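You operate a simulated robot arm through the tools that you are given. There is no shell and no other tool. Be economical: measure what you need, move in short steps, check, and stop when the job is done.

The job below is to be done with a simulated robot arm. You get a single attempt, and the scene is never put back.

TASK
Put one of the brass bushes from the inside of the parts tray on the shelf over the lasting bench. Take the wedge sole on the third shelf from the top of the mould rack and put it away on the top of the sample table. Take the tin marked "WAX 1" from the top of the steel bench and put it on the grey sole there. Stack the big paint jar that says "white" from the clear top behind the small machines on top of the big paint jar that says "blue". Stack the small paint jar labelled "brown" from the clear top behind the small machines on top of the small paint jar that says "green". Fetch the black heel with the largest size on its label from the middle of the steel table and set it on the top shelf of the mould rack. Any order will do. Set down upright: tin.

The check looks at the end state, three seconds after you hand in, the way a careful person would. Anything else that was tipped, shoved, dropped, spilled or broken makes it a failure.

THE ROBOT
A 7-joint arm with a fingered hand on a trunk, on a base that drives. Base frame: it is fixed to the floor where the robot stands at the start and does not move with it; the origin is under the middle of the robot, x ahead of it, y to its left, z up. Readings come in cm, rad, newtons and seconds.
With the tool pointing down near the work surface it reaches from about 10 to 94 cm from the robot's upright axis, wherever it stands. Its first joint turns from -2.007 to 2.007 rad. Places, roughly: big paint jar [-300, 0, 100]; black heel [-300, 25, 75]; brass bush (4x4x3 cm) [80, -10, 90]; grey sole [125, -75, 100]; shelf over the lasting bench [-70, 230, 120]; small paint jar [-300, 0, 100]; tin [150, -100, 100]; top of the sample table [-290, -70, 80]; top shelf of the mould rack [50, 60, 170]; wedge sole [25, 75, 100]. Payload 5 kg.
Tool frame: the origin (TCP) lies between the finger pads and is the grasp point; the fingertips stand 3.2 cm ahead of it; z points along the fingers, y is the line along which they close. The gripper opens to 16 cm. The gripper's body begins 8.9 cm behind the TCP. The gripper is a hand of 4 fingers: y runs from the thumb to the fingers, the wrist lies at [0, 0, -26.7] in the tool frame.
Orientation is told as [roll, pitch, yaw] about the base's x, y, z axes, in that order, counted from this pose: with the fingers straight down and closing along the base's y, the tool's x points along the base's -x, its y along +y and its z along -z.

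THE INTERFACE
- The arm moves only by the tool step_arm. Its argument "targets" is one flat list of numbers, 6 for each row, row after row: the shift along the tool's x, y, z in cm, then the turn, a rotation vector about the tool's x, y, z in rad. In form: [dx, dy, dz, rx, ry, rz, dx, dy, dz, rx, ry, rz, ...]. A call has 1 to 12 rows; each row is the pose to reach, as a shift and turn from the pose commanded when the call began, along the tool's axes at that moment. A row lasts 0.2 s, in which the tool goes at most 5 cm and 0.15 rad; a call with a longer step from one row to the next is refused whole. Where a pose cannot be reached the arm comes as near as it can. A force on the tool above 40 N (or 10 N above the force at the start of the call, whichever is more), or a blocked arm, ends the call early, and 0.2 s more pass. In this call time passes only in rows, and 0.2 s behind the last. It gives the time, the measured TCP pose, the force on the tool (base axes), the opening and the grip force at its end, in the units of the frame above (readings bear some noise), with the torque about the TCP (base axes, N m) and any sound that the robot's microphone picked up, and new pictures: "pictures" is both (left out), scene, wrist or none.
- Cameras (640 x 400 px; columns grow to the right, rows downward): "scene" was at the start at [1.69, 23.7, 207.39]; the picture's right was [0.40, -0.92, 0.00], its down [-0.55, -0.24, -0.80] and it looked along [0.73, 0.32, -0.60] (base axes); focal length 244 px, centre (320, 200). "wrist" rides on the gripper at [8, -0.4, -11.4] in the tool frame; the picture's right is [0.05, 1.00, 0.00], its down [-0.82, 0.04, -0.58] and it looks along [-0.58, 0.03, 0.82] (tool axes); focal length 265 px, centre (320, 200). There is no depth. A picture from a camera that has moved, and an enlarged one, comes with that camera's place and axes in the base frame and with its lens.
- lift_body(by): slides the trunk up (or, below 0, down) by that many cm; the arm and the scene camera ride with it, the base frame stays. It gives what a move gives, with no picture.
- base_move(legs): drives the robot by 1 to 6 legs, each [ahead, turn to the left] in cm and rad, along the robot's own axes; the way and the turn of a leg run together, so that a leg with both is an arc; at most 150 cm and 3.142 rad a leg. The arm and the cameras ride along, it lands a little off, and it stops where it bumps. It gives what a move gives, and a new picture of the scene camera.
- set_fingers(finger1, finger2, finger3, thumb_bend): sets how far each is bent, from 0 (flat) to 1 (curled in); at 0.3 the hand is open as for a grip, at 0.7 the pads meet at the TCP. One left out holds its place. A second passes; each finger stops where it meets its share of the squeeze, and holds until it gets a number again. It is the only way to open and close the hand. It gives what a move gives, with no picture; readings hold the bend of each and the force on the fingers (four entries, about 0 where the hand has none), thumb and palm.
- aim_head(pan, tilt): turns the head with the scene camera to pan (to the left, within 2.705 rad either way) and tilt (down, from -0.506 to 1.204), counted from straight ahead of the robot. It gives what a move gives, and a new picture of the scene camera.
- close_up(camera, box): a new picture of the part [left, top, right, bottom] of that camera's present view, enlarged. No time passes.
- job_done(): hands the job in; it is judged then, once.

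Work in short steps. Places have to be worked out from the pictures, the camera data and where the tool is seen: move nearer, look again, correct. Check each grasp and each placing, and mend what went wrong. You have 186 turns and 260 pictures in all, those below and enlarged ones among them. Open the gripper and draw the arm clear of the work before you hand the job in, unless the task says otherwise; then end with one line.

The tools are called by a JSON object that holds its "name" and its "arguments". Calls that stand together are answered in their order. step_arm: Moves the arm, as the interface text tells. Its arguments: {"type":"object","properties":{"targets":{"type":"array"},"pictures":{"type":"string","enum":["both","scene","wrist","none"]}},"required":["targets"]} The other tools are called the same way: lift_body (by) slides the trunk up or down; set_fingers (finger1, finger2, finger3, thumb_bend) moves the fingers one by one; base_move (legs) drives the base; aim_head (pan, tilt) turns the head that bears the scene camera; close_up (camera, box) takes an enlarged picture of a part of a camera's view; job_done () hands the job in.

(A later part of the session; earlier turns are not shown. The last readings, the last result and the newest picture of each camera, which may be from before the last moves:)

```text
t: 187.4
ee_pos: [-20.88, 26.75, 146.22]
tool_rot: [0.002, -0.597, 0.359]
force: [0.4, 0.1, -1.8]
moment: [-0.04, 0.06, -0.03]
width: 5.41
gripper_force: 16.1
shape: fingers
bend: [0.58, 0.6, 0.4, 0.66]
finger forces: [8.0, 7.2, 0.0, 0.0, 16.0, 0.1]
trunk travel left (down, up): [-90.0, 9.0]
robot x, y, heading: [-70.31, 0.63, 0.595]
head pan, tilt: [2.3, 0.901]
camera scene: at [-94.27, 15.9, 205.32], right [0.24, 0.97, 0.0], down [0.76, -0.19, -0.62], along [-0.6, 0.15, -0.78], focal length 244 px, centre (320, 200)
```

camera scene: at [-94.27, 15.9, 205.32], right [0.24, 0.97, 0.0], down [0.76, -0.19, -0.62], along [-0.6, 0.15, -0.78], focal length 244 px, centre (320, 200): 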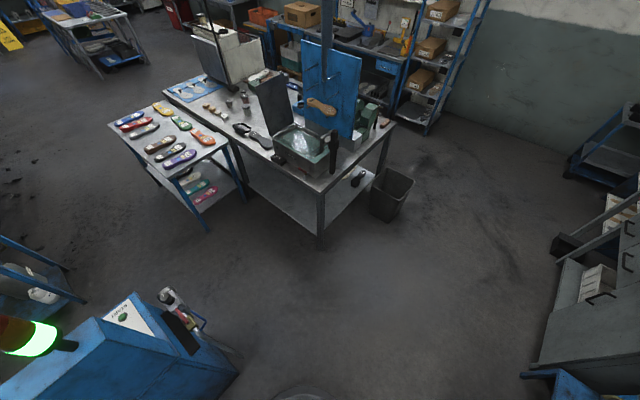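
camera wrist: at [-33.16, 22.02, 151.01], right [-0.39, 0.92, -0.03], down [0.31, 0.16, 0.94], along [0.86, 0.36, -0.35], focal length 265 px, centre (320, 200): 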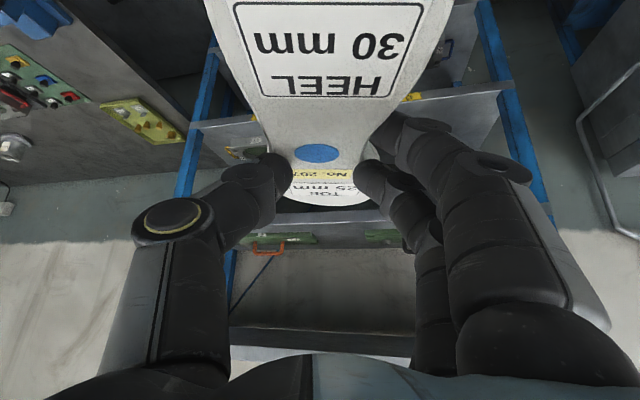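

I'll drive in reverse to avoid sweeping the sole near the column: toward a notch beside the sample and steel tables at about [-221,-13].

{"name": "base_move", "arguments": {"legs": [[0, -0.875], [-52, 0], [0, 0.547]]}}

{"name": "aim_head", "arguments": {"pan": 2.7, "tilt": 0.9}}

```text
t: 194.4
ee_pos: [-64.47, 23.67, 146.28]
tool_rot: [0.003, -0.595, 0.025]
force: [0.3, 0.9, -1.5]
moment: [-0.01, 0.05, 0.01]
width: 5.4
gripper_force: 14.7
shape: fingers
bend: [0.58, 0.6, 0.4, 0.66]
finger forces: [7.8, 6.8, 0.1, 0.0, 15.1, 0.1]
trunk travel left (down, up): [-90.0, 9.0]
robot x, y, heading: [-119.79, 15.17, 0.258]
head pan, tilt: [2.3, 0.901]
camera scene: at [-137.32, 37.36, 205.32], right [0.55, 0.84, 0.0], down [0.66, -0.43, -0.62], along [-0.52, 0.34, -0.78], focal length 244 px, centre (320, 200)
```

scene: 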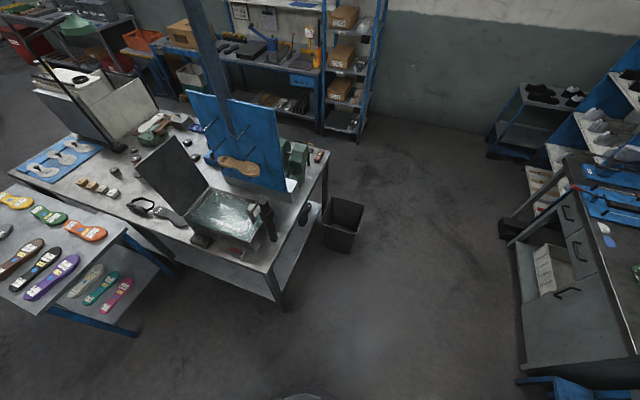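

```text
t: 195.3
ee_pos: [-64.61, 23.71, 146.18]
tool_rot: [0.002, -0.598, 0.027]
force: [0.5, -0.3, -2.3]
moment: [0.0, 0.06, 0.01]
width: 5.39
gripper_force: 14.6
shape: fingers
bend: [0.58, 0.6, 0.4, 0.66]
finger forces: [7.7, 6.6, 0.0, 0.0, 15.0, 0.0]
trunk travel left (down, up): [-90.0, 9.0]
robot x, y, heading: [-119.57, 15.61, 0.266]
head pan, tilt: [2.7, 0.901]
camera scene: at [-138.42, 34.59, 205.32], right [0.18, 0.98, 0.0], down [0.77, -0.14, -0.62], along [-0.61, 0.11, -0.78], focal length 244 px, centre (320, 200)
```

scene: 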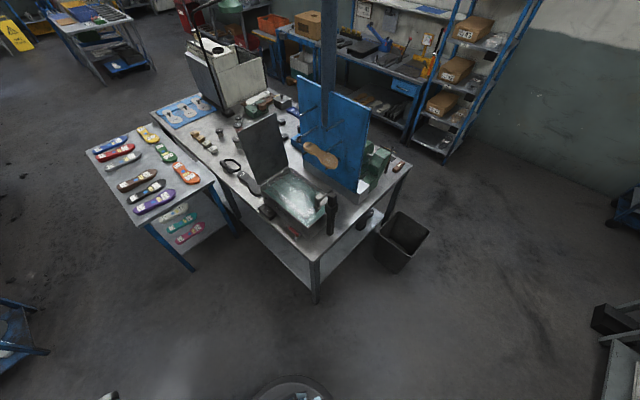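

Path clear. I reverse to the notch and turn (clockwise, over free floor) to face the tables.

{"name": "base_move", "arguments": {"legs": [[0, 0.058], [-106, 0], [0, -1.43], [0, -1.42]]}}

{"name": "aim_head", "arguments": {"pan": 0.0, "tilt": 0.95}}

```text
t: 208.6
ee_pos: [-269.53, -45.59, 146.28]
tool_rot: [0.005, -0.597, -2.758]
force: [-0.3, -0.2, -2.1]
moment: [0.01, -0.02, -0.02]
width: 5.36
gripper_force: 14.0
shape: fingers
bend: [0.58, 0.6, 0.4, 0.66]
finger forces: [7.5, 6.4, 0.1, 0.0, 14.5, 0.0]
trunk travel left (down, up): [-90.0, 9.0]
robot x, y, heading: [-220.74, -18.65, -2.521]
head pan, tilt: [2.7, 0.901]
camera scene: at [-197.04, -30.2, 205.32], right [0.18, -0.98, 0.0], down [-0.77, -0.14, -0.62], along [0.61, 0.11, -0.78], focal length 244 px, centre (320, 200)
```

scene: 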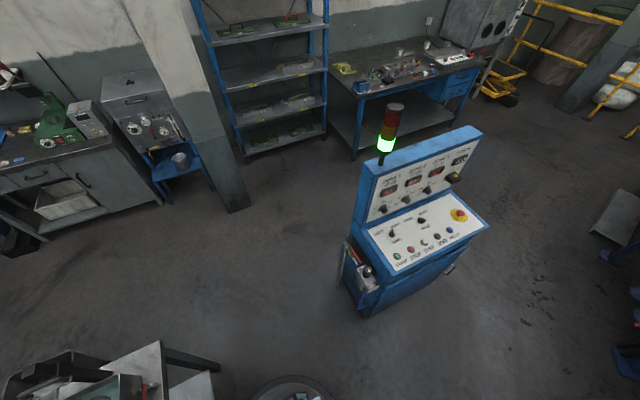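

```text
t: 211.0
ee_pos: [-269.58, -45.54, 146.2]
tool_rot: [0.004, -0.597, -2.759]
force: [-0.1, 0.4, -1.5]
moment: [0.04, -0.06, 0.02]
width: 5.37
gripper_force: 14.1
shape: fingers
bend: [0.58, 0.6, 0.4, 0.66]
finger forces: [7.6, 6.4, 0.0, 0.0, 14.6, 0.1]
trunk travel left (down, up): [-90.0, 9.0]
robot x, y, heading: [-220.82, -18.19, -2.522]
head pan, tilt: [0.0, 0.949]
camera scene: at [-210.38, -35.75, 204.96], right [-0.58, 0.81, 0.0], down [0.66, 0.47, -0.58], along [-0.47, -0.34, -0.81], focal length 244 px, centre (320, 200)
```

scene: 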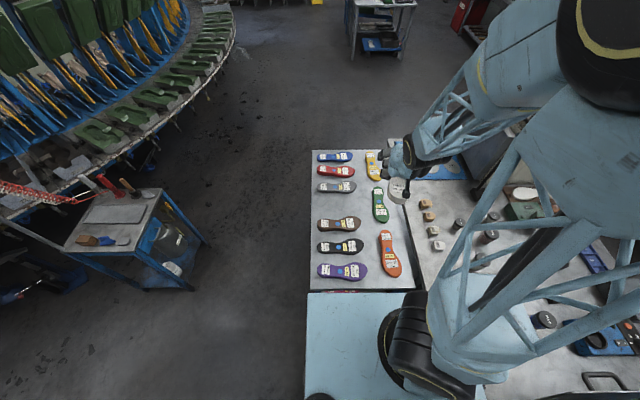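

Square view of the sample table. I zoom in to pick a free spot, and look at the steel-table items.

{"name": "close_up", "arguments": {"camera": "scene", "box": [295, 135, 455, 295]}}

{"name": "close_up", "arguments": {"camera": "scene", "box": [400, 150, 560, 270]}}

```text
2.50 times, centred on (375, 215) of scene
camera zoom: at [-210.38, -35.75, 204.96], right [-0.58, 0.81, 0.0], down [0.66, 0.47, -0.58], along [-0.47, -0.34, -0.81], focal length 611 px, centre (182, 162)
```

zoom: 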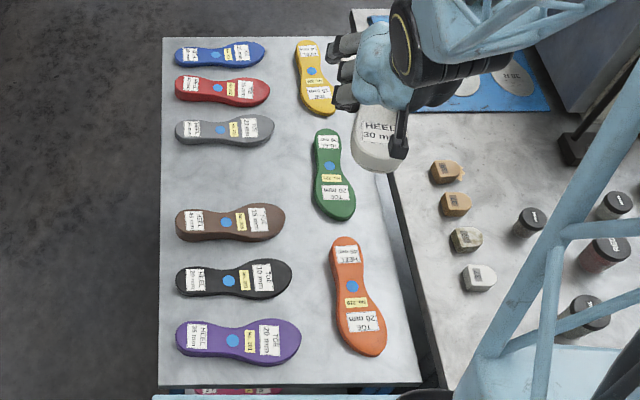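

```text
3.33 times, centred on (480, 210) of scene
camera zoom: at [-210.38, -35.75, 204.96], right [-0.58, 0.81, 0.0], down [0.66, 0.47, -0.58], along [-0.47, -0.34, -0.81], focal length 814 px, centre (-213, 167)
```

zoom: 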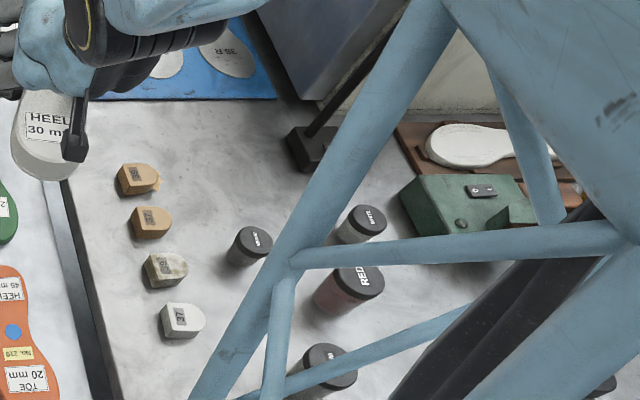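

There is an empty slot in the left column between grey and brown soles, centre ≈ [-287,-76]. I drive 7 cm forward, then turn the sole to lie like its neighbours while moving above the slot.

{"name": "base_move", "arguments": {"legs": [[7, 0]]}}

{"name": "step_arm", "arguments": {"targets": [0, 2, 3.6, 0.075, 0, 0.11, 0, 4, 7.2, 0.15, 0, 0.22, 0, 6, 10.9, 0.225, 0, 0.331, 0, 8, 14.5, 0.3, 0, 0.442, 0, 10, 18.1, 0.375, 0, 0.552, 0, 12, 21.8, 0.45, 0, 0.662, 0, 14, 25.4, 0.525, 0, 0.773, 0, 16, 29, 0.6, 0, 0.883, 0, 18, 32.7, 0.675, 0, 0.994, 0, 19.9, 36.3, 0.75, 0, 1.104], "pictures": "both"}}

```text
t: 212.0
ee_pos: [-275.48, -49.85, 146.08]
tool_rot: [0.002, -0.594, -2.758]
force: [-1.0, -0.5, -2.4]
moment: [0.08, -0.07, -0.03]
width: 5.37
gripper_force: 14.4
shape: fingers
bend: [0.58, 0.6, 0.4, 0.66]
finger forces: [7.6, 6.3, 0.1, 0.0, 14.6, 0.0]
trunk travel left (down, up): [-90.0, 9.0]
robot x, y, heading: [-226.65, -21.99, -2.529]
head pan, tilt: [0.0, 0.949]
camera scene: at [-216.31, -39.97, 204.95], right [-0.58, 0.81, 0.0], down [0.66, 0.47, -0.58], along [-0.47, -0.34, -0.81], focal length 244 px, centre (320, 200)
```

scene: 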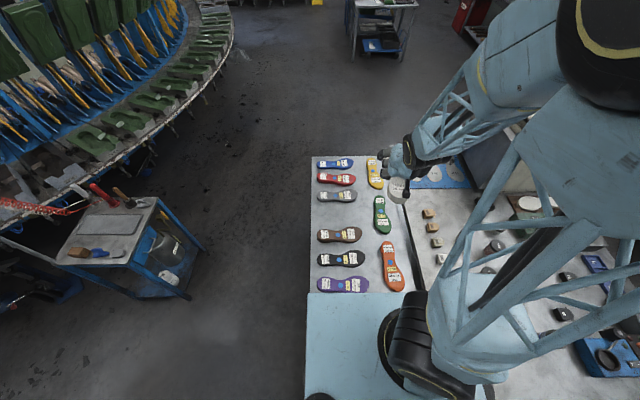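

```text
t: 214.2
ee_pos: [-286.82, -76.06, 116.1]
tool_rot: [0.0, -0.593, 2.192]
force: [-1.3, -0.3, -1.3]
moment: [-0.03, -0.05, -0.04]
width: 5.36
gripper_force: 14.1
shape: fingers
bend: [0.58, 0.6, 0.4, 0.66]
finger forces: [7.6, 6.4, 0.1, 0.0, 14.5, 0.0]
trunk travel left (down, up): [-90.0, 9.0]
robot x, y, heading: [-226.3, -22.23, -2.518]
head pan, tilt: [0.0, 0.949]
camera scene: at [-216.28, -40.02, 204.95], right [-0.58, 0.81, 0.0], down [0.66, 0.47, -0.58], along [-0.47, -0.34, -0.81], focal length 244 px, centre (320, 200)
camera wrist: at [-279.05, -86.33, 120.97], right [-0.79, -0.61, -0.03], down [-0.24, 0.26, 0.94], along [-0.57, 0.74, -0.35], focal length 265 px, centre (320, 200)
```

scene: 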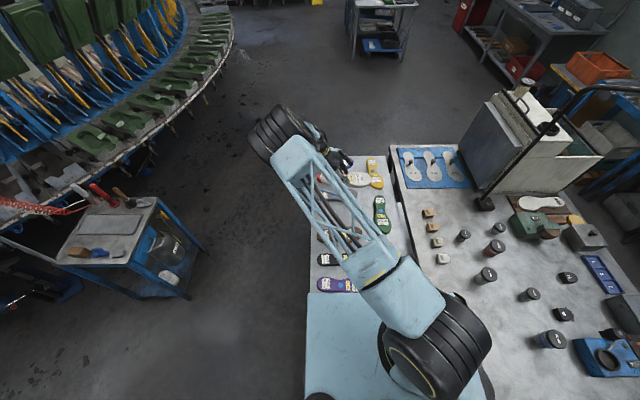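
wrist: 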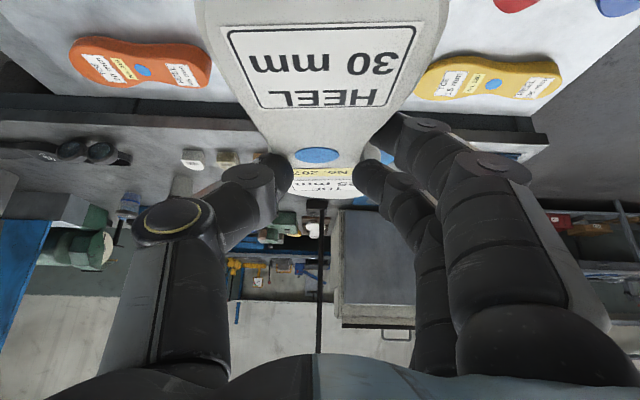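

The sole is oriented like its neighbours over the slot. I lower to z≈93 and check in zoom.

{"name": "step_arm", "arguments": {"targets": [2.5, 0, 3.8, 0, -0.01, 0, 5.1, 0, 7.6, 0, -0.02, 0, 7.6, 0, 11.4, 0, -0.03, 0, 10.3, 0, 15.2, 0, -0.03, 0, 12.9, 0, 19.1, 0, -0.03, 0], "pictures": "wrist"}}

{"name": "close_up", "arguments": {"camera": "scene", "box": [295, 140, 415, 300]}}

{"name": "close_up", "arguments": {"camera": "scene", "box": [410, 190, 640, 390]}}

```text
t: 215.4
ee_pos: [-286.72, -75.84, 93.06]
tool_rot: [0.001, -0.625, 2.194]
force: [0.4, -1.5, -2.1]
moment: [-0.03, -0.03, -0.04]
width: 5.28
gripper_force: 14.6
shape: fingers
bend: [0.58, 0.6, 0.4, 0.66]
finger forces: [7.4, 6.4, 0.0, 0.0, 14.8, 0.0]
trunk travel left (down, up): [-90.0, 9.0]
robot x, y, heading: [-226.28, -22.25, -2.52]
head pan, tilt: [0.0, 0.949]
camera wrist: at [-278.79, -86.28, 97.6], right [-0.79, -0.62, -0.03], down [-0.22, 0.24, 0.95], along [-0.58, 0.75, -0.33], focal length 265 px, centre (320, 200)
```

wrist: 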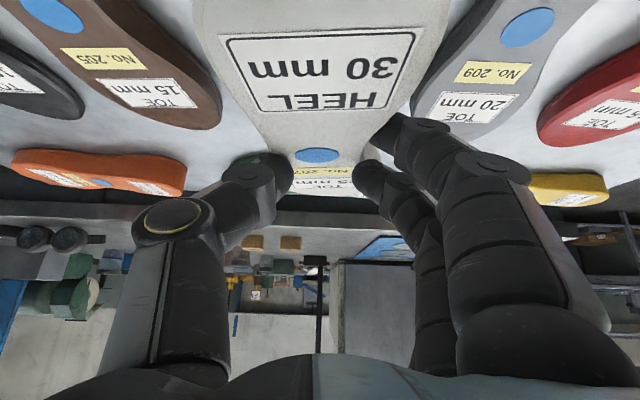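

```text
2.50 times, centred on (355, 220) of scene
camera zoom: at [-216.2, -39.94, 204.96], right [-0.58, 0.81, 0.0], down [0.66, 0.47, -0.58], along [-0.47, -0.34, -0.81], focal length 611 px, centre (232, 150)
```

zoom: 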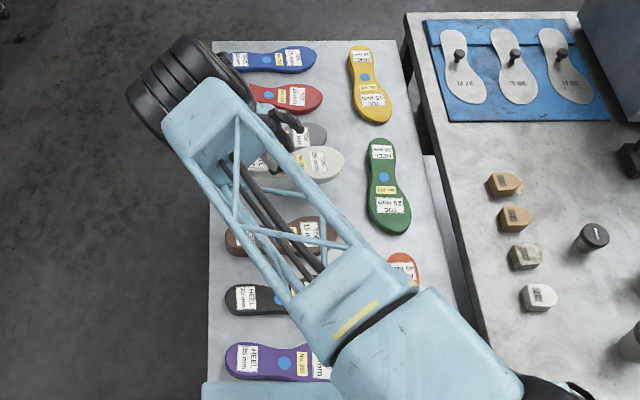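

```text
2.00 times, centred on (525, 290) of scene
camera zoom: at [-216.2, -39.94, 204.96], right [-0.58, 0.81, 0.0], down [0.66, 0.47, -0.58], along [-0.47, -0.34, -0.81], focal length 488 px, centre (-90, 20)
```

zoom: 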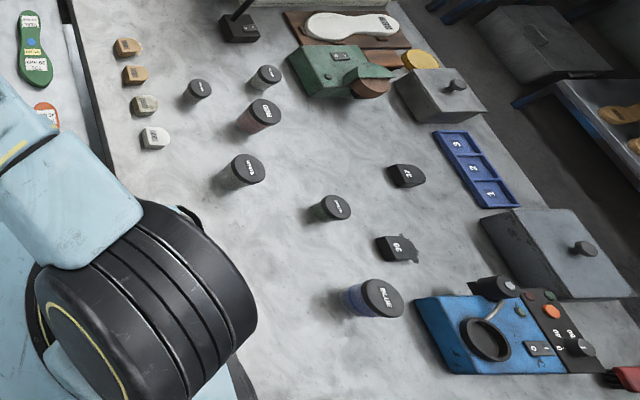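

Sole sits in the gap, slightly closer to the grey one; I shift 0.7 away and lower gradually until contact.

{"name": "step_arm", "arguments": {"targets": [1.17, -0.4, 1.62, 0, 0, 0, 2.34, -0.7, 3.24, 0, 0, 0, 3.2, -0.7, 4.46, 0, 0, 0, 3.5, -0.7, 4.87, 0, 0, 0], "pictures": "wrist"}}

```text
t: 216.4
ee_pos: [-286.13, -75.39, 87.27]
tool_rot: [0.0, -0.627, 2.193]
force: [1.2, -0.8, 0.5]
moment: [0.12, 0.09, -0.12]
width: 5.33
gripper_force: 16.5
shape: fingers
bend: [0.58, 0.61, 0.4, 0.66]
finger forces: [7.0, 10.2, 0.1, 0.0, 16.3, 0.0]
trunk travel left (down, up): [-90.0, 9.0]
robot x, y, heading: [-226.78, -22.41, -2.524]
head pan, tilt: [0.0, 0.949]
camera wrist: at [-278.15, -85.84, 91.65], right [-0.79, -0.62, -0.03], down [-0.22, 0.24, 0.95], along [-0.57, 0.75, -0.32], focal length 265 px, centre (320, 200)
```

wrist: 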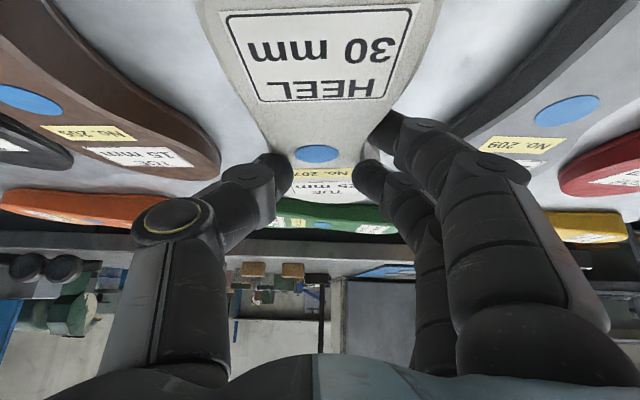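

Contact is just beginning. I lower a little more in fine steps.

{"name": "step_arm", "arguments": {"targets": [0.15, 0, 0.2, 0, 0, 0, 0.3, 0, 0.4, 0, 0, 0, 0.45, 0, 0.6, 0, 0, 0, 0.6, 0, 0.8, 0, 0, 0], "pictures": "wrist"}}

```text
t: 217.4
ee_pos: [-286.11, -75.43, 86.13]
tool_rot: [-0.001, -0.625, 2.193]
force: [0.3, 0.1, 0.8]
moment: [0.06, 0.23, 0.01]
width: 5.31
gripper_force: 17.2
shape: fingers
bend: [0.58, 0.61, 0.4, 0.66]
finger forces: [6.8, 12.6, 0.0, 0.0, 15.0, 0.1]
trunk travel left (down, up): [-90.0, 9.0]
robot x, y, heading: [-226.7, -22.55, -2.525]
head pan, tilt: [0.0, 0.949]
camera wrist: at [-278.21, -85.81, 90.67], right [-0.79, -0.62, -0.03], down [-0.22, 0.24, 0.95], along [-0.57, 0.75, -0.32], focal length 265 px, centre (320, 200)
```

wrist: 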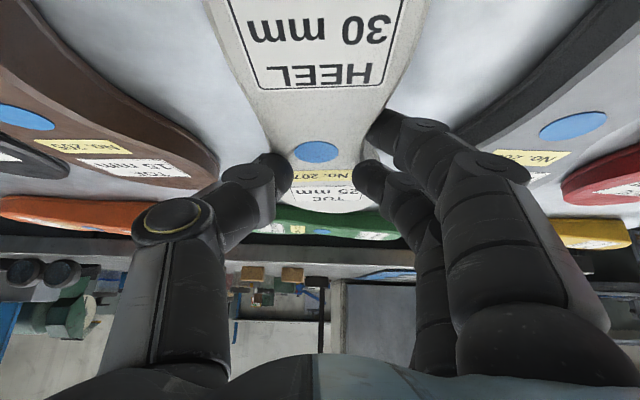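

Toe seems to be touching; I continue lowering until the whole sole bears.

{"name": "step_arm", "arguments": {"targets": [0.15, 0, 0.2, 0, 0, 0, 0.3, 0, 0.4, 0, 0, 0, 0.45, 0, 0.6, 0, 0, 0, 0.6, 0, 0.8, 0, 0, 0, 0.75, 0, 1.0, 0, 0, 0, 0.9, 0, 1.2, 0, 0, 0], "pictures": "wrist"}}

```text
t: 218.3
ee_pos: [-286.32, -75.54, 85.84]
tool_rot: [0.005, -0.629, 2.188]
force: [6.9, 3.6, 22.6]
moment: [0.51, -0.04, -0.42]
width: 5.34
gripper_force: 21.7
shape: fingers
bend: [0.6, 0.63, 0.4, 0.66]
finger forces: [6.6, 12.0, 0.0, 0.0, 25.1, 0.0]
trunk travel left (down, up): [-90.0, 9.0]
robot x, y, heading: [-226.2, -22.13, -2.523]
head pan, tilt: [0.0, 0.949]
stopped in row 4: the force on the tool passed its limit at 43 N (the readings are from after the stop); the commanded pose is now the measured one
camera wrist: at [-278.38, -85.98, 90.2], right [-0.79, -0.62, -0.03], down [-0.22, 0.24, 0.95], along [-0.58, 0.75, -0.32], focal length 265 px, centre (320, 200)
```

wrist: 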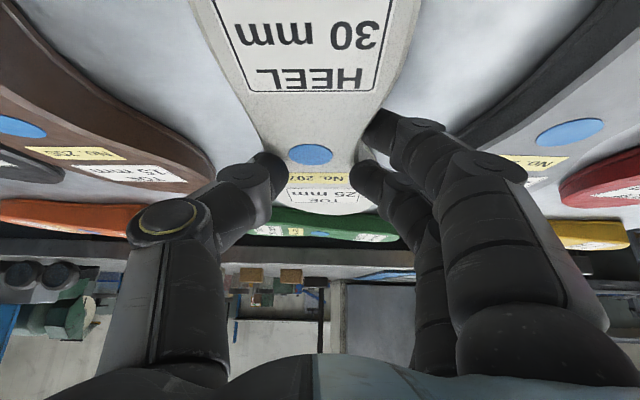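

Full contact. I ease up, open only moderately to spare the neighbours, then rise straight up.

{"name": "step_arm", "arguments": {"targets": [-0.15, 0, -0.22, 0, 0, 0], "pictures": "none"}}

{"name": "set_fingers", "arguments": {"finger1": 0.5, "finger2": 0.5, "finger3": 0.4, "thumb_bend": 0.56}}

{"name": "step_arm", "arguments": {"targets": [-1.2, 0, -1.6, 0, 0, 0, -3.6, 0, -4.9, 0, 0, 0, -6.2, 0, -8.6, 0, 0, 0, -8.8, 0, -12.2, 0, 0, 0, -11.5, 0, -16, 0, 0, 0, -14.2, 0, -19.7, 0, 0, 0, -17, 0, -23.5, 0, 0, 0], "pictures": "wrist"}}

```text
t: 218.8
ee_pos: [-286.25, -75.53, 85.79]
tool_rot: [0.005, -0.627, 2.188]
force: [1.6, 2.6, 7.9]
moment: [-0.01, 0.19, -0.24]
width: 5.31
gripper_force: 19.2
shape: fingers
bend: [0.6, 0.62, 0.4, 0.66]
finger forces: [7.6, 11.2, 0.1, 0.0, 18.5, 0.1]
trunk travel left (down, up): [-90.0, 9.0]
robot x, y, heading: [-226.52, -22.62, -2.526]
head pan, tilt: [0.0, 0.949]
```

```text
t: 219.8
ee_pos: [-286.31, -75.62, 85.87]
tool_rot: [0.004, -0.625, 2.191]
force: [-1.8, -5.0, 15.4]
moment: [0.35, -0.25, -0.09]
width: 7.3
gripper_force: 8.7
shape: fingers
bend: [0.5, 0.5, 0.4, 0.58]
finger forces: [0.0, 0.1, 0.0, 0.1, 16.5, 0.1]
trunk travel left (down, up): [-90.0, 9.0]
robot x, y, heading: [-226.4, -22.43, -2.525]
head pan, tilt: [0.0, 0.949]
```

```text
t: 221.3
ee_pos: [-286.13, -75.62, 114.79]
tool_rot: [0.002, -0.627, 2.191]
force: [0.7, 0.3, -0.1]
moment: [-0.02, 0.01, 0.0]
width: 7.88
gripper_force: 0.0
shape: fingers
bend: [0.5, 0.5, 0.4, 0.56]
finger forces: [0.0, 0.0, 0.1, 0.0, 0.0, 0.0]
trunk travel left (down, up): [-90.0, 9.0]
robot x, y, heading: [-226.55, -22.22, -2.525]
head pan, tilt: [0.0, 0.949]
camera wrist: at [-278.22, -85.91, 119.25], right [-0.79, -0.62, -0.03], down [-0.22, 0.24, 0.95], along [-0.58, 0.75, -0.32], focal length 265 px, centre (320, 200)
```

wrist: 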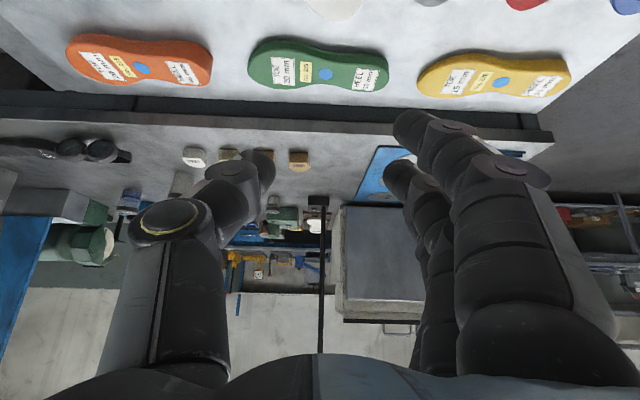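

Released. I raise the hand, return it to vertical, and check the placement.

{"name": "step_arm", "arguments": {"targets": [-2.5, 0, -3.5, 0, 0.08, 0, -5, 0, -7, 0, 0.16, 0, -7.6, 0, -10.5, 0, 0.24, 0, -10.2, 0, -14, 0, 0.32, 0, -12.7, 0, -17.5, 0, 0.4, 0, -15.2, 0, -21, 0, 0.48, 0, -17.8, 0, -24.5, 0, 0.56, 0, -20.5, 0, -28.3, 0, 0.627, 0], "pictures": "both"}}

{"name": "close_up", "arguments": {"camera": "scene", "box": [410, 190, 570, 330]}}

```text
t: 223.2
ee_pos: [-286.11, -75.31, 149.8]
tool_rot: [0.004, 0.003, 2.194]
force: [-0.1, 0.7, -0.7]
moment: [-0.04, 0.01, 0.04]
width: 7.86
gripper_force: 0.0
shape: fingers
bend: [0.5, 0.5, 0.4, 0.56]
finger forces: [0.1, 0.0, 0.1, 0.0, 0.0, 0.1]
trunk travel left (down, up): [-90.0, 9.0]
robot x, y, heading: [-226.78, -22.48, -2.523]
head pan, tilt: [0.0, 0.949]
camera scene: at [-216.02, -39.6, 204.97], right [-0.58, 0.82, 0.0], down [0.66, 0.47, -0.58], along [-0.47, -0.34, -0.81], focal length 244 px, centre (320, 200)
camera wrist: at [-281.24, -81.49, 161.15], right [-0.78, -0.62, 0.0], down [-0.51, 0.64, 0.58], along [-0.36, 0.45, -0.82], focal length 265 px, centre (320, 200)
```

scene: 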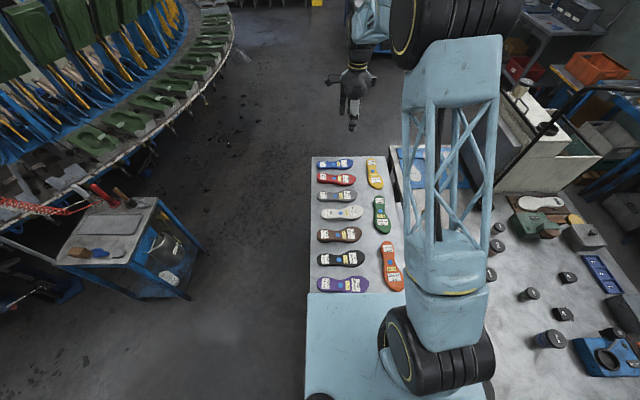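
wrist: 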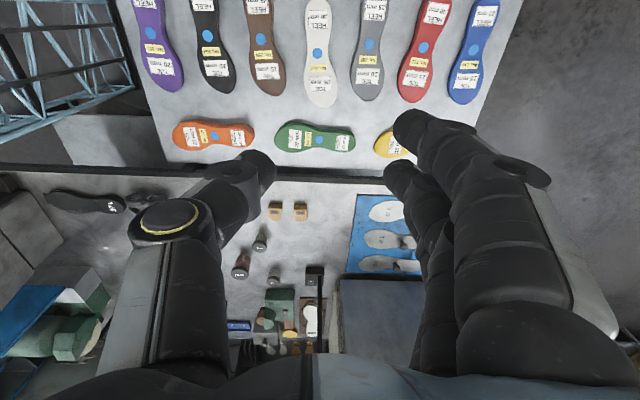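

```text
2.86 times, centred on (490, 260) of scene
camera zoom: at [-216.02, -39.6, 204.97], right [-0.58, 0.82, 0.0], down [0.66, 0.47, -0.58], along [-0.47, -0.34, -0.81], focal length 698 px, centre (-166, 29)
```

zoom: 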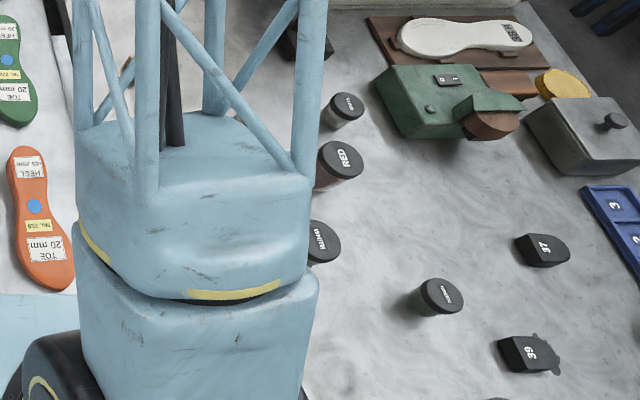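

The wedge sole lies neatly in its slot. Now I read the jar and heel labels.

{"name": "aim_head", "arguments": {"pan": -0.6, "tilt": 0.95}}

{"name": "close_up", "arguments": {"camera": "scene", "box": [300, 120, 540, 270]}}

```text
t: 224.2
ee_pos: [-286.22, -75.49, 149.67]
tool_rot: [0.001, -0.001, 2.191]
force: [0.3, 0.5, -0.4]
moment: [0.0, -0.01, -0.05]
width: 7.9
gripper_force: 0.0
shape: fingers
bend: [0.5, 0.5, 0.4, 0.56]
finger forces: [0.0, 0.0, 0.1, 0.0, 0.0, 0.1]
trunk travel left (down, up): [-90.0, 9.0]
robot x, y, heading: [-226.6, -22.26, -2.523]
head pan, tilt: [-0.6, 0.949]
camera scene: at [-217.42, -35.75, 204.96], right [-0.02, 1.0, 0.0], down [0.81, 0.02, -0.58], along [-0.58, -0.01, -0.81], focal length 244 px, centre (320, 200)
```

scene: 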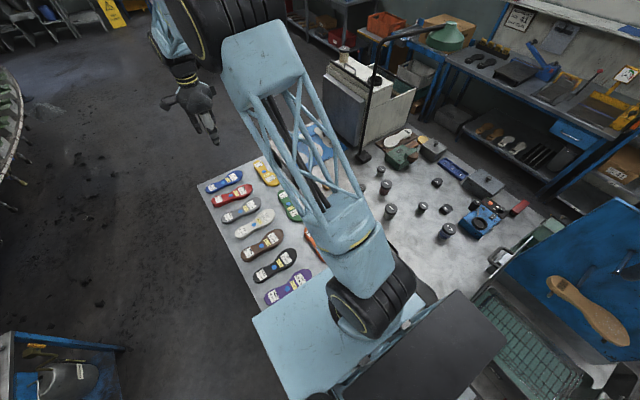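

```text
2.67 times, centred on (420, 195) of scene
camera zoom: at [-217.42, -35.75, 204.96], right [-0.02, 1.0, 0.0], down [0.81, 0.02, -0.58], along [-0.58, -0.01, -0.81], focal length 651 px, centre (53, 213)
```

zoom: 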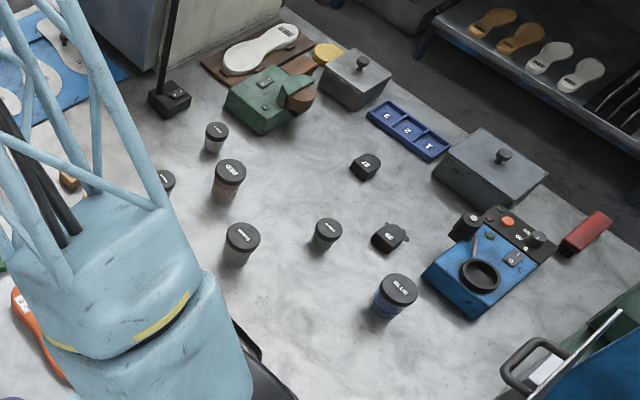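

{"name": "close_up", "arguments": {"camera": "scene", "box": [370, 155, 410, 220]}}

{"name": "close_up", "arguments": {"camera": "scene", "box": [405, 165, 465, 245]}}

```text
6.15 times, centred on (390, 188) of scene
camera zoom: at [-217.42, -35.75, 204.96], right [-0.02, 1.0, 0.0], down [0.81, 0.02, -0.58], along [-0.58, -0.01, -0.81], focal length 1503 px, centre (-111, 277)
```

zoom: 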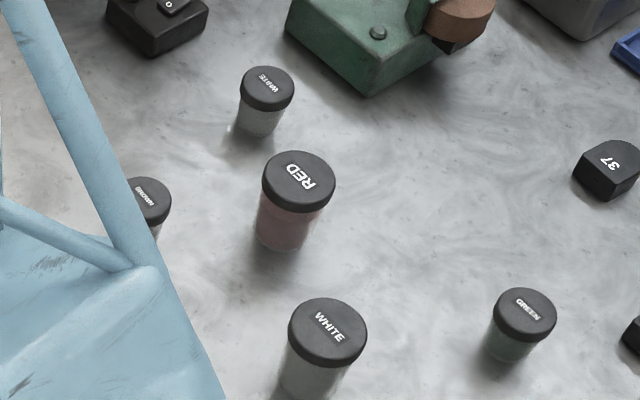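

```text
5.00 times, centred on (435, 205) of scene
camera zoom: at [-217.42, -35.75, 204.96], right [-0.02, 1.0, 0.0], down [0.81, 0.02, -0.58], along [-0.58, -0.01, -0.81], focal length 1221 px, centre (-255, 175)
```

zoom: 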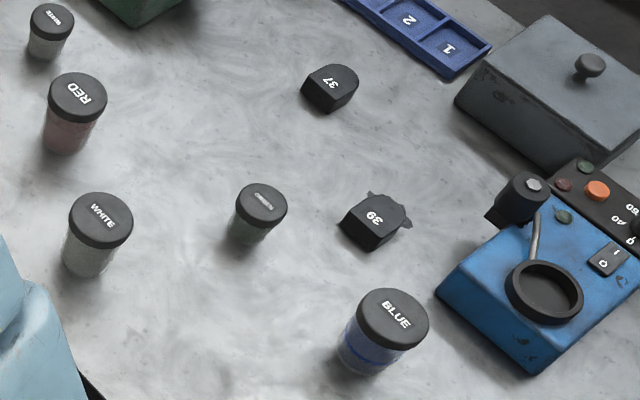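

Labels are clear: WHITE ≈[-290,1.5], BLUE ≈[-279,29], BROWN ≈[-306,-13], GREEN ≈[-294,20]; black heels are 37 and 39 (39 at ≈[-295,34]). I move the arm over toward the WHITE jar.

{"name": "step_arm", "arguments": {"targets": [-3.6, -2.3, 0, 0, 0, -0.105, -7.2, -4.6, 0, 0, 0, -0.21, -10.8, -6.9, 0, 0, 0, -0.315, -14.4, -9.2, 0, 0, 0, -0.42, -18, -11.5, 0, 0, 0, -0.525, -21.6, -13.8, 0, 0, 0, -0.63, -25.2, -16.1, 0, 0, 0, -0.735, -28.8, -18.4, 0, 0, 0, -0.84, -32.4, -20.7, 0, 0, 0, -0.95, -36.3, -23.1, 0, 0, 0, -0.95, -40.2, -25.6, 0, 0, 0, -0.95, -44.1, -28.1, 0, 0, 0, -0.95], "pictures": "none"}}

{"name": "set_fingers", "arguments": {"finger1": 0.36, "finger2": 0.36, "finger3": 0.36, "thumb_bend": 0.4}}

```text
t: 226.8
ee_pos: [-288.92, -23.0, 149.45]
tool_rot: [0.003, -0.003, -3.139]
force: [-1.0, 0.2, 0.7]
moment: [-0.01, 0.02, 0.02]
width: 7.94
gripper_force: 0.1
shape: fingers
bend: [0.5, 0.5, 0.4, 0.56]
finger forces: [0.0, 0.0, 0.0, 0.1, 0.0, 0.0]
trunk travel left (down, up): [-90.0, 9.0]
robot x, y, heading: [-226.64, -22.3, -2.527]
head pan, tilt: [-0.6, 0.949]
```

```text
t: 227.8
ee_pos: [-288.9, -23.25, 149.53]
tool_rot: [0.001, -0.001, -3.14]
force: [-0.4, 0.3, 0.1]
moment: [0.01, 0.02, 0.04]
width: 13.85
gripper_force: 0.1
shape: fingers
bend: [0.36, 0.36, 0.36, 0.4]
finger forces: [0.0, 0.0, 0.0, 0.0, 0.0, 0.0]
trunk travel left (down, up): [-90.0, 9.0]
robot x, y, heading: [-226.63, -22.22, -2.523]
head pan, tilt: [-0.6, 0.949]
```

Now I continue to just above WHITE and look with the wrist camera.

{"name": "step_arm", "arguments": {"targets": [-0.2, -4.5, 0, 0, 0, 0, -0.4, -9, 0, 0, 0, 0, -0.7, -13.5, 2, 0, 0, 0, -0.9, -18, 4, 0, 0, 0, -1.1, -22, 7, 0, 0, 0, -1.3, -24.7, 11, 0, 0, 0, -1.3, -24.7, 15.5, 0, 0, 0, -1.3, -24.7, 20, 0, 0, 0], "pictures": "both"}}

```text
t: 229.6
ee_pos: [-290.54, 1.58, 129.45]
tool_rot: [0.003, -0.002, -3.139]
force: [-0.8, 0.4, -0.8]
moment: [-0.05, -0.05, -0.07]
width: 13.87
gripper_force: 0.1
shape: fingers
bend: [0.36, 0.36, 0.36, 0.4]
finger forces: [0.0, 0.0, 0.0, 0.0, 0.0, 0.1]
trunk travel left (down, up): [-90.0, 9.0]
robot x, y, heading: [-226.43, -22.29, -2.522]
head pan, tilt: [-0.6, 0.949]
camera scene: at [-217.63, -35.46, 204.99], right [-0.02, 1.0, 0.0], down [0.81, 0.01, -0.58], along [-0.58, -0.01, -0.81], focal length 244 px, centre (320, 200)
camera wrist: at [-282.56, 2.16, 140.74], right [0.05, -1.0, 0.0], down [-0.81, -0.04, 0.58], along [-0.58, -0.03, -0.82], focal length 265 px, centre (320, 200)
```

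scene: 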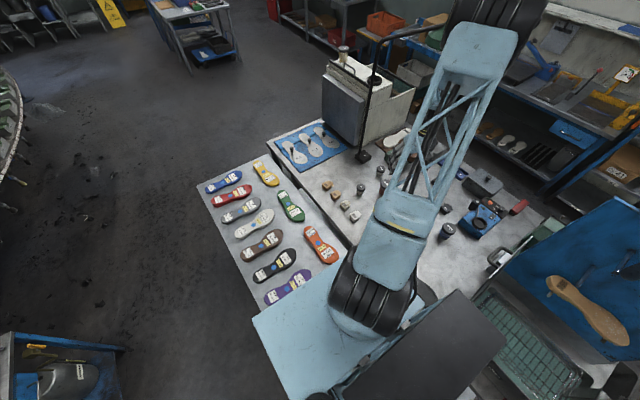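
wrist: 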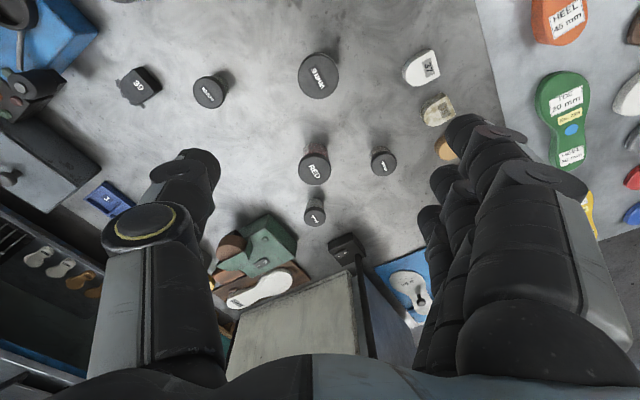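

WHITE lid ≈ [-290.5,1.9]. I descend to z≈108 and check again.

{"name": "step_arm", "arguments": {"targets": [0, -0.2, 4.5, 0, 0, 0, 0, -0.3, 9, 0, 0, 0, 0, -0.3, 13.5, 0, 0, 0, 0, -0.3, 18, 0, 0, 0, 0, -0.3, 21.5, 0, 0, 0], "pictures": "wrist"}}

```text
t: 230.8
ee_pos: [-290.39, 1.7, 107.98]
tool_rot: [0.001, -0.002, -3.138]
force: [-1.2, -0.3, -0.3]
moment: [-0.01, 0.0, 0.02]
width: 13.92
gripper_force: 0.1
shape: fingers
bend: [0.36, 0.36, 0.36, 0.4]
finger forces: [0.1, 0.1, 0.0, 0.0, 0.0, 0.0]
trunk travel left (down, up): [-90.0, 9.0]
robot x, y, heading: [-226.53, -22.75, -2.524]
head pan, tilt: [-0.6, 0.949]
camera wrist: at [-282.48, 2.23, 119.32], right [0.05, -1.0, 0.0], down [-0.81, -0.04, 0.58], along [-0.58, -0.03, -0.82], focal length 265 px, centre (320, 200)
```

wrist: 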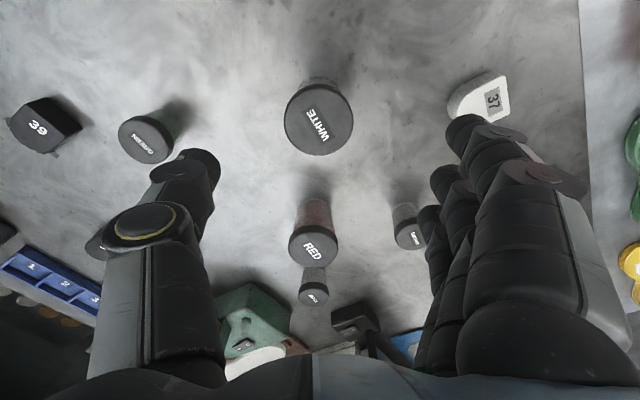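

Centre confirmed ≈[-290.8,2.0], lid z≈94–96. I descend around the jar to z≈92.5.

{"name": "step_arm", "arguments": {"targets": [-0.2, -0.2, 4.5, 0, 0, 0, -0.4, -0.3, 9, 0, 0, 0, -0.4, -0.3, 12.5, 0, 0, 0, -0.4, -0.3, 15.5, 0, 0, 0], "pictures": "wrist"}}

```text
t: 231.8
ee_pos: [-290.86, 2.02, 92.59]
tool_rot: [0.001, -0.002, -3.139]
force: [-0.1, -0.2, 0.1]
moment: [-0.02, -0.05, -0.01]
width: 13.89
gripper_force: 0.1
shape: fingers
bend: [0.36, 0.36, 0.36, 0.4]
finger forces: [0.0, 0.1, 0.0, 0.0, 0.1, 0.0]
trunk travel left (down, up): [-90.0, 9.0]
robot x, y, heading: [-226.61, -22.0, -2.524]
head pan, tilt: [-0.6, 0.949]
camera wrist: at [-282.98, 2.47, 103.95], right [0.05, -1.0, 0.0], down [-0.81, -0.04, 0.58], along [-0.58, -0.03, -0.82], focal length 265 px, centre (320, 200)
```

wrist: 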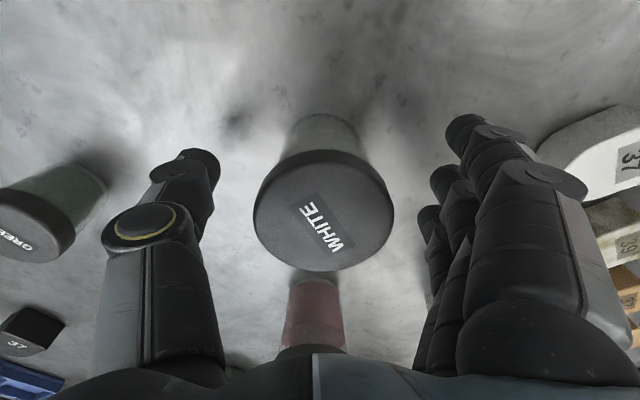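

Jar is centred. I lower 1 cm more and close.

{"name": "step_arm", "arguments": {"targets": [0, 0.1, 0.5, 0, 0, 0, 0, 0.1, 1, 0, 0, 0], "pictures": "none"}}

{"name": "set_fingers", "arguments": {"finger1": 0.7, "finger2": 0.7, "finger3": 0.7, "thumb_bend": 0.7}}

{"name": "step_arm", "arguments": {"targets": [0, 0, -2, 0, 0, 0, 0, 0, -5, 0, 0, 0, 0, 0, -9, 0, 0, 0, 0, 0, -13, 0, 0, 0, 0, 0, -17, 0, 0, 0], "pictures": "both"}}

```text
t: 232.3
ee_pos: [-290.91, 1.85, 91.52]
tool_rot: [0.0, -0.001, -3.141]
force: [0.0, 0.5, 0.0]
moment: [0.01, 0.01, 0.0]
width: 13.88
gripper_force: 0.2
shape: fingers
bend: [0.36, 0.36, 0.36, 0.4]
finger forces: [0.0, 0.1, 0.0, 0.2, 0.1, 0.0]
trunk travel left (down, up): [-90.0, 9.0]
robot x, y, heading: [-226.53, -22.34, -2.523]
head pan, tilt: [-0.6, 0.949]
```

```text
t: 233.3
ee_pos: [-290.88, 1.74, 91.65]
tool_rot: [0.002, -0.002, -3.14]
force: [0.7, 0.7, 0.1]
moment: [0.04, -0.04, 0.02]
width: 4.91
gripper_force: 21.1
shape: fingers
bend: [0.64, 0.55, 0.6, 0.64]
finger forces: [5.1, 7.8, 8.2, 0.0, 21.6, 0.1]
trunk travel left (down, up): [-90.0, 9.0]
robot x, y, heading: [-227.08, -22.26, -2.521]
head pan, tilt: [-0.6, 0.949]
```

```text
t: 234.6
ee_pos: [-290.71, 1.79, 108.65]
tool_rot: [0.002, -0.002, -3.141]
force: [0.7, -0.7, -3.0]
moment: [0.05, 0.01, -0.03]
width: 4.9
gripper_force: 22.0
shape: fingers
bend: [0.65, 0.55, 0.6, 0.64]
finger forces: [5.1, 7.7, 8.2, 0.0, 21.5, 0.0]
trunk travel left (down, up): [-90.0, 9.0]
robot x, y, heading: [-226.81, -22.21, -2.526]
head pan, tilt: [-0.6, 0.949]
camera scene: at [-217.3, -35.73, 204.94], right [-0.02, 1.0, 0.0], down [0.81, 0.01, -0.58], along [-0.58, -0.01, -0.81], focal length 244 px, centre (320, 200)
camera wrist: at [-282.82, 2.34, 119.99], right [0.05, -1.0, 0.0], down [-0.81, -0.04, 0.58], along [-0.58, -0.03, -0.82], focal length 265 px, centre (320, 200)
```

scene: 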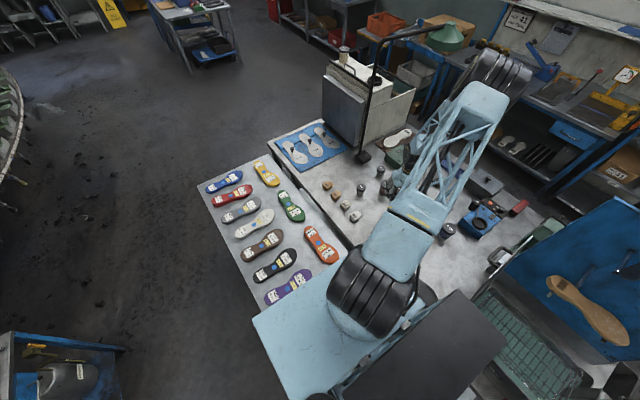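
wrist: 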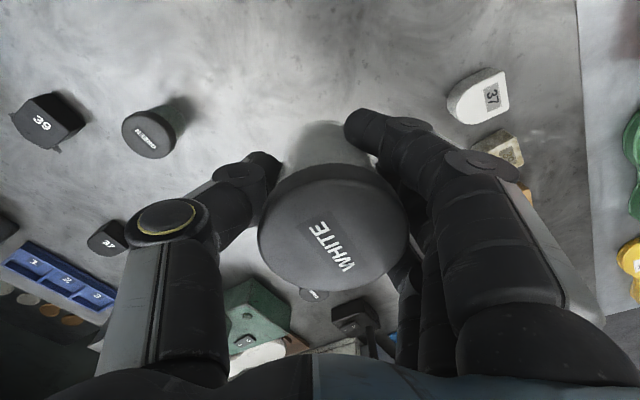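

WHITE is firmly held. I move it part-way toward BLUE at z≈117 to measure BLUE's lid.

{"name": "step_arm", "arguments": {"targets": [0, 0, -4, 0, 0, 0, 0, 0, -8, 0, 0, 0, 3, -3, -8.5, 0, 0, 0, 6, -6, -8.5, 0, 0, 0, 9, -9, -8.5, 0, 0, 0, 12, -12, -8.5, 0, 0, 0], "pictures": "wrist"}}

{"name": "close_up", "arguments": {"camera": "scene", "box": [400, 190, 500, 260]}}

```text
t: 235.9
ee_pos: [-278.73, 13.96, 117.12]
tool_rot: [0.002, -0.003, -3.139]
force: [0.3, -1.2, -1.5]
moment: [0.02, -0.03, 0.0]
width: 4.87
gripper_force: 21.5
shape: fingers
bend: [0.65, 0.55, 0.6, 0.64]
finger forces: [5.0, 7.8, 8.5, 0.0, 21.5, 0.0]
trunk travel left (down, up): [-90.0, 9.0]
robot x, y, heading: [-226.71, -21.81, -2.525]
head pan, tilt: [-0.6, 0.949]
camera wrist: at [-270.82, 14.57, 128.4], right [0.05, -1.0, 0.0], down [-0.81, -0.04, 0.58], along [-0.58, -0.03, -0.81], focal length 265 px, centre (320, 200)
```

wrist: 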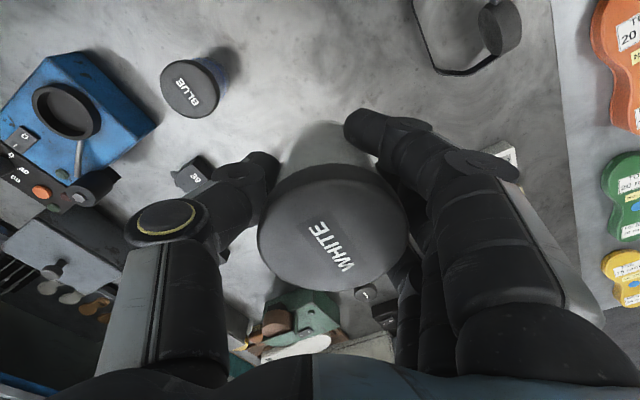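

```text
5.71 times, centred on (450, 225) of scene
camera zoom: at [-217.3, -35.53, 204.97], right [-0.02, 1.0, 0.0], down [0.81, 0.01, -0.58], along [-0.58, -0.01, -0.81], focal length 1396 px, centre (-423, 57)
```

zoom: 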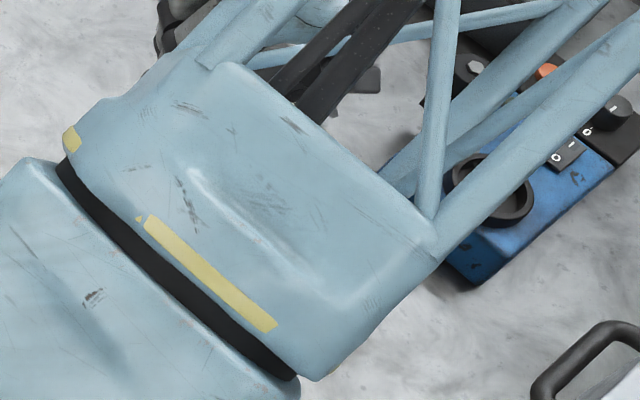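

BLUE lid ≈ [-279.4,30.1]. I approach to y≈22 and lower a bit for a finer look.

{"name": "step_arm", "arguments": {"targets": [0, -4, 2.5, 0, 0, 0, 0, -8, 5, 0, 0, 0], "pictures": "wrist"}}

```text
t: 236.6
ee_pos: [-279.0, 21.99, 111.85]
tool_rot: [0.002, -0.002, -3.14]
force: [-1.4, 0.5, -2.2]
moment: [-0.03, -0.05, 0.0]
width: 4.88
gripper_force: 21.3
shape: fingers
bend: [0.65, 0.55, 0.6, 0.64]
finger forces: [5.2, 7.8, 8.6, 0.1, 21.5, 0.1]
trunk travel left (down, up): [-90.0, 9.0]
robot x, y, heading: [-226.53, -22.53, -2.527]
head pan, tilt: [-0.6, 0.949]
camera wrist: at [-271.07, 22.49, 123.28], right [0.05, -1.0, 0.0], down [-0.81, -0.04, 0.58], along [-0.58, -0.03, -0.82], focal length 265 px, centre (320, 200)
```

wrist: 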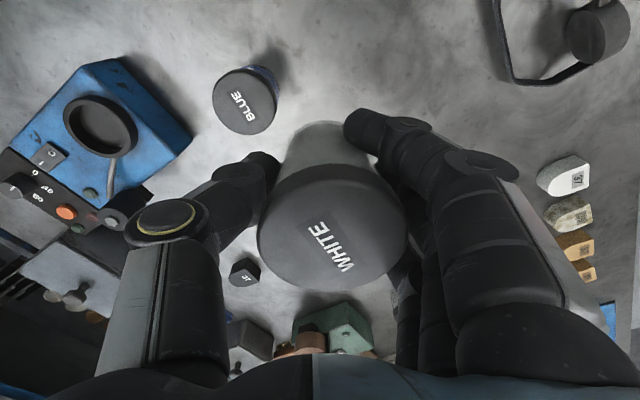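

Consistent. I position WHITE over BLUE and lower to just above the lid.

{"name": "step_arm", "arguments": {"targets": [-0.2, -4.3, 0, 0, 0, 0, -0.45, -8.6, 0, 0, 0, 0, -0.45, -8.6, 4, 0, 0, 0, -0.45, -8.6, 8, 0, 0, 0, -0.45, -8.6, 10.5, 0, 0, 0], "pictures": "both"}}

{"name": "aim_head", "arguments": {"pan": -0.9, "tilt": 0.95}}

```text
t: 237.8
ee_pos: [-279.54, 30.58, 101.25]
tool_rot: [0.002, -0.002, -3.141]
force: [-0.4, 0.2, -2.1]
moment: [-0.01, -0.06, 0.02]
width: 4.87
gripper_force: 21.9
shape: fingers
bend: [0.65, 0.55, 0.61, 0.64]
finger forces: [5.1, 7.9, 8.8, 0.0, 21.4, 0.1]
trunk travel left (down, up): [-90.0, 9.0]
robot x, y, heading: [-226.28, -22.49, -2.522]
head pan, tilt: [-0.6, 0.949]
camera scene: at [-217.54, -35.57, 204.98], right [-0.02, 1.0, 0.0], down [0.81, 0.01, -0.58], along [-0.58, -0.01, -0.81], focal length 244 px, centre (320, 200)
camera wrist: at [-271.55, 31.09, 112.58], right [0.05, -1.0, 0.0], down [-0.81, -0.04, 0.58], along [-0.58, -0.03, -0.82], focal length 265 px, centre (320, 200)
```

scene: 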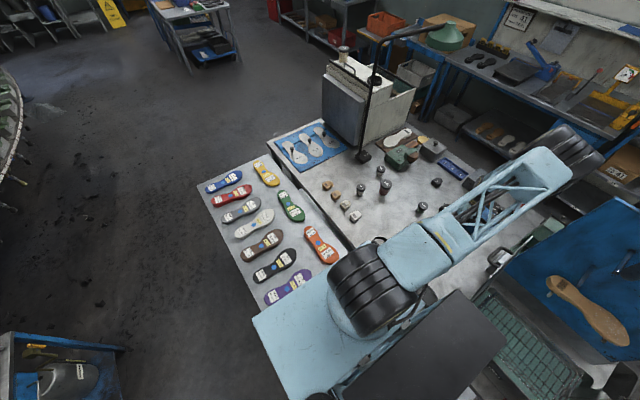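
wrist: 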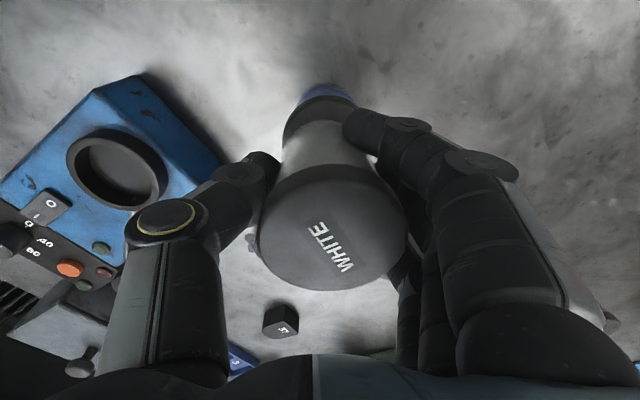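

```text
t: 238.6
ee_pos: [-279.48, 30.56, 101.3]
tool_rot: [0.001, -0.002, -3.14]
force: [0.8, -0.3, -2.2]
moment: [0.01, -0.03, -0.02]
width: 4.87
gripper_force: 21.5
shape: fingers
bend: [0.65, 0.55, 0.61, 0.64]
finger forces: [5.2, 7.8, 8.7, 0.0, 21.4, 0.1]
trunk travel left (down, up): [-90.0, 9.0]
robot x, y, heading: [-226.3, -22.33, -2.523]
head pan, tilt: [-0.901, 0.949]
camera scene: at [-217.19, -33.46, 204.97], right [0.28, 0.96, 0.0], down [0.78, -0.23, -0.58], along [-0.56, 0.16, -0.81], focal length 244 px, centre (320, 200)
```

scene: 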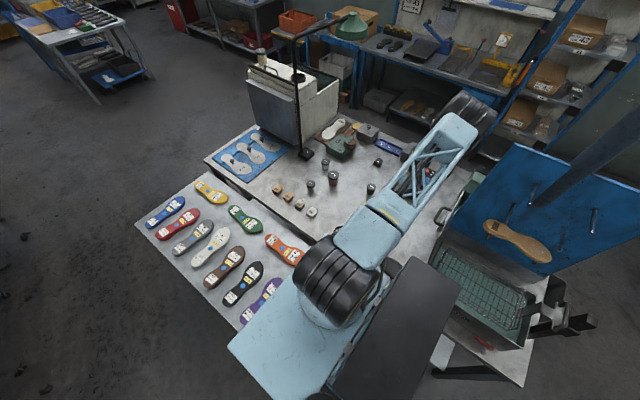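

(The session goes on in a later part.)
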